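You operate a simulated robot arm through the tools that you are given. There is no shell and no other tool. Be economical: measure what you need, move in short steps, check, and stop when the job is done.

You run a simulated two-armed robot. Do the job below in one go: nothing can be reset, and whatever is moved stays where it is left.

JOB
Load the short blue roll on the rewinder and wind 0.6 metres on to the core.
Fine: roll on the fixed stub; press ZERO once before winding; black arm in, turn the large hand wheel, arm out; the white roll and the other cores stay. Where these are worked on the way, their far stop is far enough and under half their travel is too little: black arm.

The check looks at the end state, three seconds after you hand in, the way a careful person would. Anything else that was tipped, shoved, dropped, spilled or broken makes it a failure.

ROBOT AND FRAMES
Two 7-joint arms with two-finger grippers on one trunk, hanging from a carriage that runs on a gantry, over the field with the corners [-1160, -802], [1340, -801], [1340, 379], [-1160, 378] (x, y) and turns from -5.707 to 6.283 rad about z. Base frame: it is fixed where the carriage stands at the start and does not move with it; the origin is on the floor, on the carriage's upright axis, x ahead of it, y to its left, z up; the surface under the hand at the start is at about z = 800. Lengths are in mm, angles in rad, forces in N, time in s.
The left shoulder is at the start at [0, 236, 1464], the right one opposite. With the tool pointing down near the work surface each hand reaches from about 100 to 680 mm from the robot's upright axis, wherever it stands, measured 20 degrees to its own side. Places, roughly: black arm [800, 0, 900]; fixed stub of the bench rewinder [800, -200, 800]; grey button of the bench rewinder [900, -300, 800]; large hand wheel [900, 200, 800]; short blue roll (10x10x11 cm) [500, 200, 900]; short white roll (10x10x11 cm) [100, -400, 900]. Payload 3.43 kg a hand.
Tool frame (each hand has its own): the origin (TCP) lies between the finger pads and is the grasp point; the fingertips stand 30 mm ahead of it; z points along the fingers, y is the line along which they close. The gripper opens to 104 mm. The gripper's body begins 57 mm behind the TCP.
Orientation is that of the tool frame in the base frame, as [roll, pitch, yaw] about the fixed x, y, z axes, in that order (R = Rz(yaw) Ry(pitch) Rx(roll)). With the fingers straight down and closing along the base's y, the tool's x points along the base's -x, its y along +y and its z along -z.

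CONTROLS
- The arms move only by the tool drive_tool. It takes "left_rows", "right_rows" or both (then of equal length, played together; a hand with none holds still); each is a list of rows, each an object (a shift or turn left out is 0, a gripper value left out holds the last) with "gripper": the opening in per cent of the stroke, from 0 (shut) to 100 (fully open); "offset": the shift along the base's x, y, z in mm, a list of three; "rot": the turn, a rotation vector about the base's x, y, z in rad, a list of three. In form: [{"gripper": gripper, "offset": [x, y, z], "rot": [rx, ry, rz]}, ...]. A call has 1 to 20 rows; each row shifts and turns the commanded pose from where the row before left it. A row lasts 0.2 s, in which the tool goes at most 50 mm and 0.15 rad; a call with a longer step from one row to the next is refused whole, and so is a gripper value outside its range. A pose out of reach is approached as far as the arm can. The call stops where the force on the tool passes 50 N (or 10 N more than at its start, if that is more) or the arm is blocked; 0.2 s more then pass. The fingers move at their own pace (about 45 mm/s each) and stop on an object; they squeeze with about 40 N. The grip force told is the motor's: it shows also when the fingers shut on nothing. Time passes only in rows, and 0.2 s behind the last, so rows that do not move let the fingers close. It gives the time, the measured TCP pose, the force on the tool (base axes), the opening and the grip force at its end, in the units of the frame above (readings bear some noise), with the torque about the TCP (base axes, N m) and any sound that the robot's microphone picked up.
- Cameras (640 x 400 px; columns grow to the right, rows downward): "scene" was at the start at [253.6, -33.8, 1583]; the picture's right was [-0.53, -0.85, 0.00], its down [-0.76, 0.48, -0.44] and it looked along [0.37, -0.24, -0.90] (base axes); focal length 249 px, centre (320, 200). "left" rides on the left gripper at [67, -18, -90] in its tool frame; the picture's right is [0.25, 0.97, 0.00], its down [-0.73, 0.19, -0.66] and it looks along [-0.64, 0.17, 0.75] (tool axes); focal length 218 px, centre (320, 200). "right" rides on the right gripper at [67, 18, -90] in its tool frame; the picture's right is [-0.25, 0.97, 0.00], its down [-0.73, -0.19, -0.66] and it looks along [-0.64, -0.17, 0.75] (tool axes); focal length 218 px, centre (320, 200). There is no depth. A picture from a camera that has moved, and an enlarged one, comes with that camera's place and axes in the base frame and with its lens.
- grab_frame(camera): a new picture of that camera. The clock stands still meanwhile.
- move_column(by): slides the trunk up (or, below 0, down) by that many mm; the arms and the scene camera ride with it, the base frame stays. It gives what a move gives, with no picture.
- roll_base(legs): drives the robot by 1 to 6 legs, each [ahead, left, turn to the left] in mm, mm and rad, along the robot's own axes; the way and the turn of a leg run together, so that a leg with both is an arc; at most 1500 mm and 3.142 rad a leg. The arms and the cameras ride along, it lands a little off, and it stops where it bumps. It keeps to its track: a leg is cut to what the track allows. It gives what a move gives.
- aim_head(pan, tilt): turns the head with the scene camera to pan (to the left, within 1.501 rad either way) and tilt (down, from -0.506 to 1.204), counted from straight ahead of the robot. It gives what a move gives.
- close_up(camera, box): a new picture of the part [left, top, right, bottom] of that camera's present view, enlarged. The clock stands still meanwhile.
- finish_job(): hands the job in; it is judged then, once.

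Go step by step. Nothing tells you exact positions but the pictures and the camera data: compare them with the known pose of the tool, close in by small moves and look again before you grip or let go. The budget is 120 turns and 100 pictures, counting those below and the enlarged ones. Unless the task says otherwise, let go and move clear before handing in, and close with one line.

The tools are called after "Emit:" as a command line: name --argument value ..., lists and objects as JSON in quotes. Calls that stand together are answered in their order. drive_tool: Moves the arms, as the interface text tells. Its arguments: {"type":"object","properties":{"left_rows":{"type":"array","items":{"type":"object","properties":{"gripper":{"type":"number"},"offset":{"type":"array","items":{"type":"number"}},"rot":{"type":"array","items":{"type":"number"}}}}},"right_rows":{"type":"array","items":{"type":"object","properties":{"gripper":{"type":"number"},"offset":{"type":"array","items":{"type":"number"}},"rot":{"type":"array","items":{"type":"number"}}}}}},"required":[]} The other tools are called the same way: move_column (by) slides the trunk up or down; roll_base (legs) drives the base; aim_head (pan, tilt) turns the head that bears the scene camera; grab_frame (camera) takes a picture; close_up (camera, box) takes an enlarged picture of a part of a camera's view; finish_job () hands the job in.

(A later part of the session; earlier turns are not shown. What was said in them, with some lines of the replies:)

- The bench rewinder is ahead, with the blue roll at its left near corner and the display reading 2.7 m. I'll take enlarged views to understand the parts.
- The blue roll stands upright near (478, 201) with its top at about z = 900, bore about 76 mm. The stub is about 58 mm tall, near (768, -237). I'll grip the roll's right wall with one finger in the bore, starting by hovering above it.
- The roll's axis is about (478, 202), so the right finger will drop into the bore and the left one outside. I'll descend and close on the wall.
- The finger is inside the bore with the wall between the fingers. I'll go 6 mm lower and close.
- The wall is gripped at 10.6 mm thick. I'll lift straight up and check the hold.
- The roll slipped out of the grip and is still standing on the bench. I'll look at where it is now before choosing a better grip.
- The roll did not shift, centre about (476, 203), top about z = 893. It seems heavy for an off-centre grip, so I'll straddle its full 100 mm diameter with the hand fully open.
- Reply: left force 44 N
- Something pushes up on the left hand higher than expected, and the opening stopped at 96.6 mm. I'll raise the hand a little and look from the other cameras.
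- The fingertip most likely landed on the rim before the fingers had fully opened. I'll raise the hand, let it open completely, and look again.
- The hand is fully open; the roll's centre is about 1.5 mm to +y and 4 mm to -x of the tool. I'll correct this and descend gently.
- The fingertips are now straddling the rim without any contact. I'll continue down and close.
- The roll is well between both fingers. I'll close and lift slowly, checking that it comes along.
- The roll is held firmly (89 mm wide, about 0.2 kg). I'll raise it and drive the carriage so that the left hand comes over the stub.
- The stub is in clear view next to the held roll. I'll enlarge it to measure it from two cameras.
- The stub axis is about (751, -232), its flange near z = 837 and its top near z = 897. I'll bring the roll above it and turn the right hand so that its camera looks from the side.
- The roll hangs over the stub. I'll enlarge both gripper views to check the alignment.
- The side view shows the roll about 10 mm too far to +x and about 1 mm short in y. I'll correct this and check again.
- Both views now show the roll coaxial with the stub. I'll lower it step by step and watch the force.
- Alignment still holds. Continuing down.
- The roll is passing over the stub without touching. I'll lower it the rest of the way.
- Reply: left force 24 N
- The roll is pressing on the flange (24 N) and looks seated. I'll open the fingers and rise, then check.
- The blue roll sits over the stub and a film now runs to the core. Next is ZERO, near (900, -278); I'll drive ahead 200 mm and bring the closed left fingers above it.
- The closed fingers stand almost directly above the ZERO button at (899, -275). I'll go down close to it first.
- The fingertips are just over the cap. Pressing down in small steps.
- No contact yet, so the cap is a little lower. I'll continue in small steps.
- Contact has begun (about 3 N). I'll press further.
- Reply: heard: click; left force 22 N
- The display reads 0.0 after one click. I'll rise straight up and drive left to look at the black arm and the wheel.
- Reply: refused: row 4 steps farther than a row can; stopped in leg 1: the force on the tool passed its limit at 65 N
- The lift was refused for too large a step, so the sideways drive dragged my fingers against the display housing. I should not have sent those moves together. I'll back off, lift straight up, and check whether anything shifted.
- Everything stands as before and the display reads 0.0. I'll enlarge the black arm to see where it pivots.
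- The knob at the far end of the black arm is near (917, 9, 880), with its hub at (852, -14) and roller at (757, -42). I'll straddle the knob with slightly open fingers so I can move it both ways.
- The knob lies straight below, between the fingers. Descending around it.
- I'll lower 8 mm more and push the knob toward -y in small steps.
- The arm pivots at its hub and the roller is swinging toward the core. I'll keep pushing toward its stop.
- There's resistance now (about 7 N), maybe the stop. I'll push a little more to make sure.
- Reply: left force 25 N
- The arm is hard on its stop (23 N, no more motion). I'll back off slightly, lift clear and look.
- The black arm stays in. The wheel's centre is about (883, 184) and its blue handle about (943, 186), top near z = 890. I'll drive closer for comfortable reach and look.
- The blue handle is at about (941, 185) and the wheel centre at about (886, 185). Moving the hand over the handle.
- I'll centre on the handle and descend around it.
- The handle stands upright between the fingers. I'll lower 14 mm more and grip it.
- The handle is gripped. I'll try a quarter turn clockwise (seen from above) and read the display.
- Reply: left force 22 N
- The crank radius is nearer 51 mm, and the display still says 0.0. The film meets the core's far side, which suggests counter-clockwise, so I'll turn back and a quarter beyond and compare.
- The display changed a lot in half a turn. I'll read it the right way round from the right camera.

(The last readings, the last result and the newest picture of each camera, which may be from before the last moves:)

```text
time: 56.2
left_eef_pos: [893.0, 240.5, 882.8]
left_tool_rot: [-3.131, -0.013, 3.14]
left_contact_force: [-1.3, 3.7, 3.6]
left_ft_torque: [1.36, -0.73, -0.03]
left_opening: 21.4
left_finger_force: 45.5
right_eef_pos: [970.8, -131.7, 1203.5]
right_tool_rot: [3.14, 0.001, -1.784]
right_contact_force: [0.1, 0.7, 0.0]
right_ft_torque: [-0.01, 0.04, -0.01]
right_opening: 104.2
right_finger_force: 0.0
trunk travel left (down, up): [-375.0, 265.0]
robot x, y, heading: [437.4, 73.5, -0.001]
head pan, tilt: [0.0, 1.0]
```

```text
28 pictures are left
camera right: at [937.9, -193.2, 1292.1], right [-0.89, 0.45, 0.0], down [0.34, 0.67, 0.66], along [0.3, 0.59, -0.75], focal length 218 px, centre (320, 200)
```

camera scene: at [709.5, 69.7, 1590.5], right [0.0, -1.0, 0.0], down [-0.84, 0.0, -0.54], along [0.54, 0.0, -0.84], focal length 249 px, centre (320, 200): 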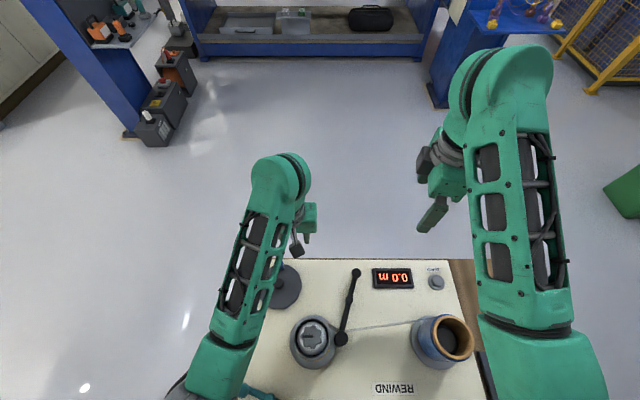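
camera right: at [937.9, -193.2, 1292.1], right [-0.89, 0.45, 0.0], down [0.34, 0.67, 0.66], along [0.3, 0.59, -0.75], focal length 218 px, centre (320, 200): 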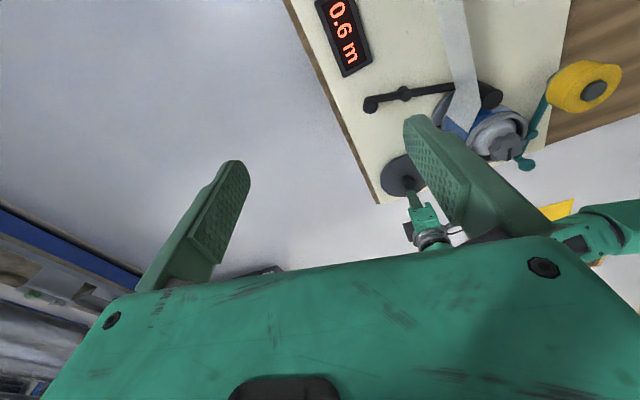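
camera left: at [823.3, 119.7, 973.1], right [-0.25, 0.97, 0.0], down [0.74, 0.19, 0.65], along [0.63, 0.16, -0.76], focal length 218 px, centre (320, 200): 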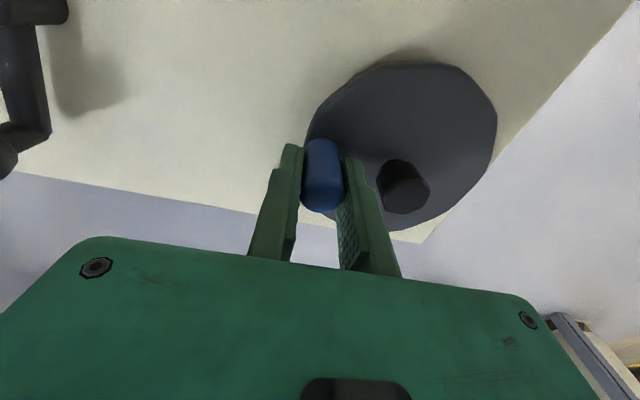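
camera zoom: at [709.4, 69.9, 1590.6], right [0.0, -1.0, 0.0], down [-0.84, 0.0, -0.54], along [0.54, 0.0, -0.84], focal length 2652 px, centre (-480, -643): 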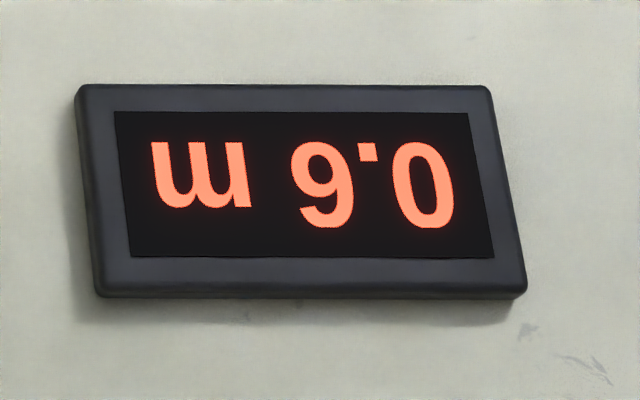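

The display reads 0.6 m and blue film is on the core. I'll release the handle and lift straight up.

Emit:
drive_tool --left_rows '[{"gripper": 50}, {"gripper": 50}, {"gripper": 50}, {"offset": [0, 0, 30]}, {"offset": [0, 0, 45]}, {"offset": [0, 0, 45]}, {"offset": [0, 0, 45]}, {}]'

Emit:
close_up --camera "scene" --box '[240, 240, 480, 390]'

```text
time: 58.0
left_eef_pos: [893.5, 239.0, 1048.8]
left_tool_rot: [-3.131, -0.015, 3.137]
left_contact_force: [0.4, 0.1, 1.0]
left_ft_torque: [-0.01, -0.01, 0.0]
left_opening: 51.9
left_finger_force: 0.1
right_eef_pos: [970.8, -132.7, 1204.3]
right_tool_rot: [3.141, 0.002, -1.787]
right_contact_force: [-0.3, -0.3, -0.3]
right_ft_torque: [-0.04, 0.0, 0.03]
right_opening: 104.0
right_finger_force: 0.0
trunk travel left (down, up): [-375.0, 265.0]
robot x, y, heading: [440.6, 66.8, 0.003]
head pan, tilt: [0.0, 1.0]
```

```text
2.67 times, centred on (360, 315) of scene
camera zoom: at [709.4, 69.3, 1590.5], right [0.0, -1.0, 0.0], down [-0.84, 0.0, -0.54], along [0.54, 0.0, -0.84], focal length 663 px, centre (213, -107)
```

zoom: 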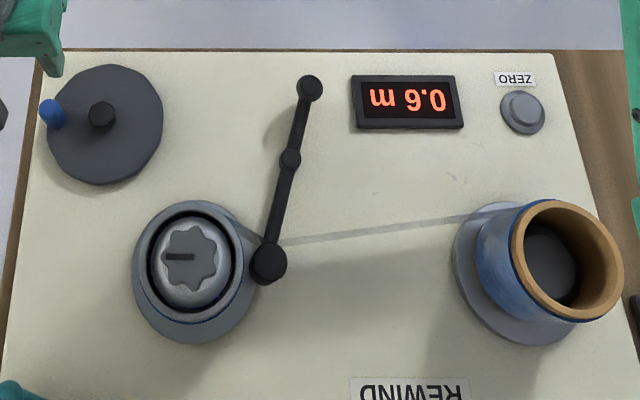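

Wound length stays 0.6 m. Now I'll go back to the black arm's knob, near (918, -34), to swing it out.

Emit:
roll_base --legs '[[0, -170, 0]]'

Emit:
drive_tool --left_rows '[{"offset": [12, -35, 0]}, {"offset": [12, -35, 0]}, {"offset": [0, -33, 0]}, {"offset": [0, 0, -40]}, {"offset": [0, 0, -40]}, {}]'

Emit:
grab_frame --camera "left"

```text
time: 59.5
left_eef_pos: [894.7, 68.2, 1047.8]
left_tool_rot: [-3.128, -0.014, 3.139]
left_contact_force: [0.1, -0.1, 0.7]
left_ft_torque: [0.04, 0.02, 0.03]
left_opening: 52.0
left_finger_force: 0.1
right_eef_pos: [970.1, -302.4, 1203.9]
right_tool_rot: [3.141, 0.001, -1.786]
right_contact_force: [-0.8, -0.8, 0.0]
right_ft_torque: [0.03, -0.01, -0.02]
right_opening: 104.0
right_finger_force: 0.0
trunk travel left (down, up): [-375.0, 265.0]
robot x, y, heading: [436.7, -102.2, 0.003]
head pan, tilt: [0.0, 1.0]
```

```text
time: 60.9
left_eef_pos: [919.8, -33.8, 967.2]
left_tool_rot: [-3.13, -0.013, 3.141]
left_contact_force: [0.0, -0.3, 0.1]
left_ft_torque: [0.0, 0.01, -0.01]
left_opening: 52.0
left_finger_force: 0.0
right_eef_pos: [972.1, -302.7, 1203.9]
right_tool_rot: [3.141, 0.001, -1.787]
right_contact_force: [-0.2, 0.3, 0.5]
right_ft_torque: [-0.04, -0.02, 0.04]
right_opening: 104.2
right_finger_force: 0.0
trunk travel left (down, up): [-375.0, 265.0]
robot x, y, heading: [442.8, -100.4, 0.001]
head pan, tilt: [0.0, 1.0]
```

```text
26 pictures are left
camera left: at [852.7, -51.1, 1058.9], right [-0.25, 0.97, -0.01], down [0.74, 0.2, 0.65], along [0.63, 0.15, -0.76], focal length 218 px, centre (320, 200)
```

left: 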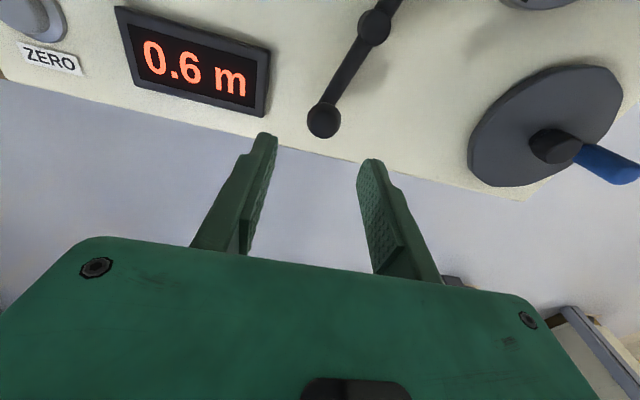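

The knob is between the fingers again. Descend and push toward +y.

Emit:
drive_tool --left_rows '[{"offset": [0, 0, -30]}, {"offset": [0, 0, -25]}, {"offset": [0, 0, -15]}, {"offset": [0, 0, -10]}, {"offset": [0, 6, 0]}, {"offset": [0, 6, 0]}, {"offset": [0, 6, 0]}, {"offset": [0, 6, 0]}, {"offset": [0, 6, 0]}, {"offset": [0, 6, 0]}, {"offset": [0, 6, 0]}, {"offset": [0, 6, 0]}, {}]'

Emit:
grab_frame --camera "left"

```text
time: 63.7
left_eef_pos: [917.5, 15.3, 888.3]
left_tool_rot: [-3.13, -0.013, 3.138]
left_contact_force: [0.3, 0.4, 0.2]
left_ft_torque: [0.02, 0.01, -0.03]
left_opening: 51.9
left_finger_force: 0.1
right_eef_pos: [971.1, -302.1, 1203.6]
right_tool_rot: [3.138, 0.0, -1.787]
right_contact_force: [0.3, 0.3, -0.6]
right_ft_torque: [0.02, -0.02, -0.02]
right_opening: 103.8
right_finger_force: 0.1
trunk travel left (down, up): [-375.0, 265.0]
robot x, y, heading: [439.9, -101.7, 0.006]
head pan, tilt: [0.0, 1.0]
```

```text
25 pictures are left
camera left: at [851.8, -2.7, 979.2], right [-0.25, 0.97, -0.01], down [0.74, 0.2, 0.64], along [0.63, 0.15, -0.76], focal length 218 px, centre (320, 200)
```

left: 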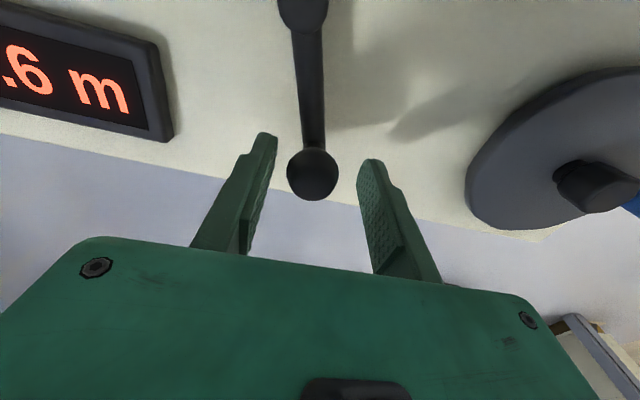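

The arm swings out freely. I'll keep pushing until it reaches the stop.

Emit:
drive_tool --left_rows '[{"offset": [0, 6, 0]}, {"offset": [0, 6, 0]}, {"offset": [0, 6, 0]}, {"offset": [-1, 5, 0]}, {"offset": [-1, 5, 0]}, {}]'

Emit:
grab_frame --camera "left"

```text
time: 65.1
left_eef_pos: [918.0, 30.9, 890.3]
left_tool_rot: [-3.112, -0.01, 3.134]
left_contact_force: [-0.2, -36.5, 15.9]
left_ft_torque: [-0.99, -0.01, 0.08]
left_opening: 70.3
left_finger_force: 16.1
right_eef_pos: [971.9, -309.0, 1204.3]
right_tool_rot: [-3.14, -0.004, -1.788]
right_contact_force: [-0.3, 0.0, -0.1]
right_ft_torque: [0.0, 0.0, 0.0]
right_opening: 104.0
right_finger_force: 0.1
trunk travel left (down, up): [-375.0, 265.0]
robot x, y, heading: [436.8, -101.2, 0.003]
head pan, tilt: [0.0, 1.0]
```

```text
24 pictures are left
camera left: at [851.9, 15.3, 981.4], right [-0.25, 0.97, -0.02], down [0.74, 0.2, 0.64], along [0.63, 0.14, -0.76], focal length 218 px, centre (320, 200)
```

left: 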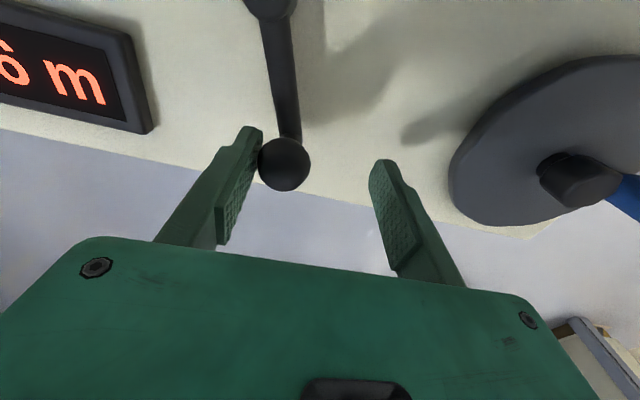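

The arm is hard against its outer stop (36 N). I'll back off, lift clear, and inspect everything.

Emit:
drive_tool --left_rows '[{"offset": [0, -8, 0]}, {"offset": [0, -8, 0]}, {}, {"offset": [0, 0, 30]}, {"offset": [0, 0, 45]}, {"offset": [0, 0, 45]}, {"offset": [0, 0, 45]}, {}]'

Emit:
grab_frame --camera "scene"

Emit:
grab_frame --camera "left"

```text
time: 66.9
left_eef_pos: [917.2, 24.8, 1054.7]
left_tool_rot: [-3.13, -0.014, 3.137]
left_contact_force: [0.3, -0.4, 0.1]
left_ft_torque: [0.0, -0.03, -0.03]
left_opening: 51.6
left_finger_force: 0.1
right_eef_pos: [970.6, -302.7, 1203.9]
right_tool_rot: [3.141, 0.002, -1.787]
right_contact_force: [-0.2, 0.4, 0.7]
right_ft_torque: [0.01, 0.03, 0.0]
right_opening: 103.7
right_finger_force: 0.1
trunk travel left (down, up): [-375.0, 265.0]
robot x, y, heading: [443.7, -101.3, 0.002]
head pan, tilt: [0.0, 1.0]
```

```text
23 pictures are left
camera scene: at [710.2, -101.0, 1590.5], right [0.0, -1.0, 0.0], down [-0.84, 0.0, -0.54], along [0.54, 0.0, -0.84], focal length 249 px, centre (320, 200)
```

scene: 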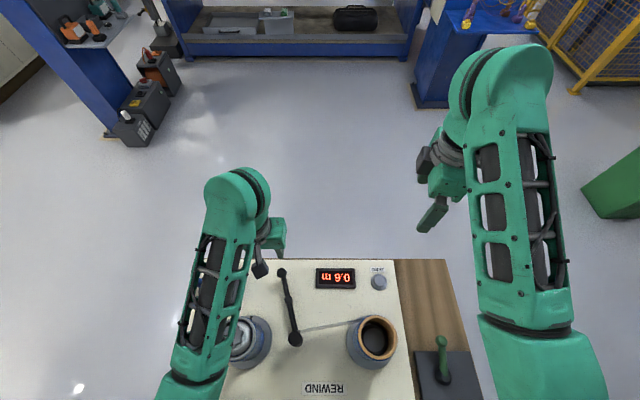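

```text
22 pictures are left
camera left: at [851.2, 7.3, 1144.8], right [-0.25, 0.97, -0.01], down [0.74, 0.2, 0.64], along [0.63, 0.15, -0.76], focal length 218 px, centre (320, 200)
```

left: 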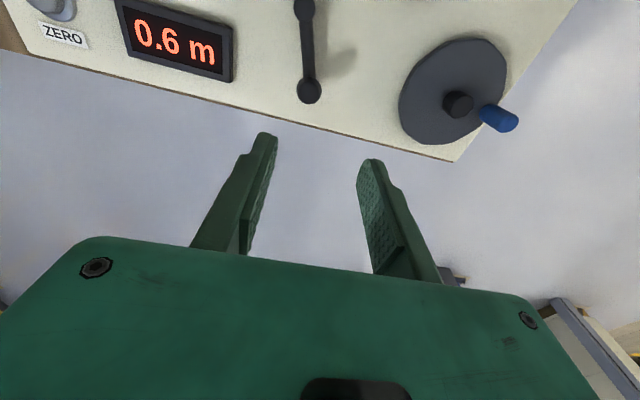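

The arm is back out, the display reads 0.6 m and the roll is on its stub. I'll back away and check once that the white roll and the other cores are undisturbed.

Emit:
roll_base --legs '[[-500, 0, 0]]'

Emit:
aim_head --pan -0.56 --tilt 1.2

Emit:
grab_frame --camera "scene"

```text
time: 69.8
left_eef_pos: [417.1, 21.6, 1053.6]
left_tool_rot: [-3.131, -0.014, 3.137]
left_contact_force: [0.0, 0.4, 0.4]
left_ft_torque: [0.0, -0.02, 0.01]
left_opening: 52.1
left_finger_force: 0.0
right_eef_pos: [471.0, -305.2, 1202.3]
right_tool_rot: [3.14, -0.001, -1.789]
right_contact_force: [0.2, -0.2, 0.2]
right_ft_torque: [-0.01, 0.01, -0.01]
right_opening: 104.0
right_finger_force: 0.1
trunk travel left (down, up): [-375.0, 265.0]
robot x, y, heading: [-61.7, -101.4, 0.002]
head pan, tilt: [0.0, 1.0]
```

```text
time: 70.8
left_eef_pos: [417.9, 21.7, 1054.6]
left_tool_rot: [-3.13, -0.014, 3.137]
left_contact_force: [0.2, -0.1, -0.2]
left_ft_torque: [-0.02, -0.01, -0.02]
left_opening: 52.1
left_finger_force: 0.0
right_eef_pos: [470.3, -305.4, 1202.9]
right_tool_rot: [3.141, 0.0, -1.789]
right_contact_force: [0.0, 0.2, 0.2]
right_ft_torque: [-0.04, 0.0, 0.03]
right_opening: 104.0
right_finger_force: 0.0
trunk travel left (down, up): [-375.0, 265.0]
robot x, y, heading: [-62.0, -102.7, -0.0]
head pan, tilt: [-0.56, 1.201]
```

```text
21 pictures are left
camera scene: at [187.5, -132.8, 1577.9], right [-0.53, -0.85, 0.0], down [-0.79, 0.49, -0.36], along [0.31, -0.19, -0.93], focal length 249 px, centre (320, 200)
```

scene: 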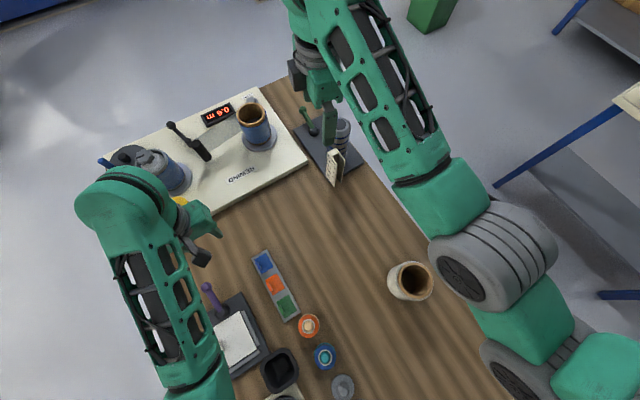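

The white roll and the other cores are still standing where they were. The rewinder shows 0.6 m, with the blue roll on its stub and the black arm out, so I'm handing in.

Emit:
finish_job

```text
The job is handed in.
```

The short blue roll is on the fixed stub and the display reads 0.6 m. ZERO was pressed once, the black arm was moved in to its stop and then back out to its outer stop, and both hands are clear. On the way, my fingers bumped the display housing (65 N) and an early grip on the roll slipped, but I saw nothing moved or damaged.
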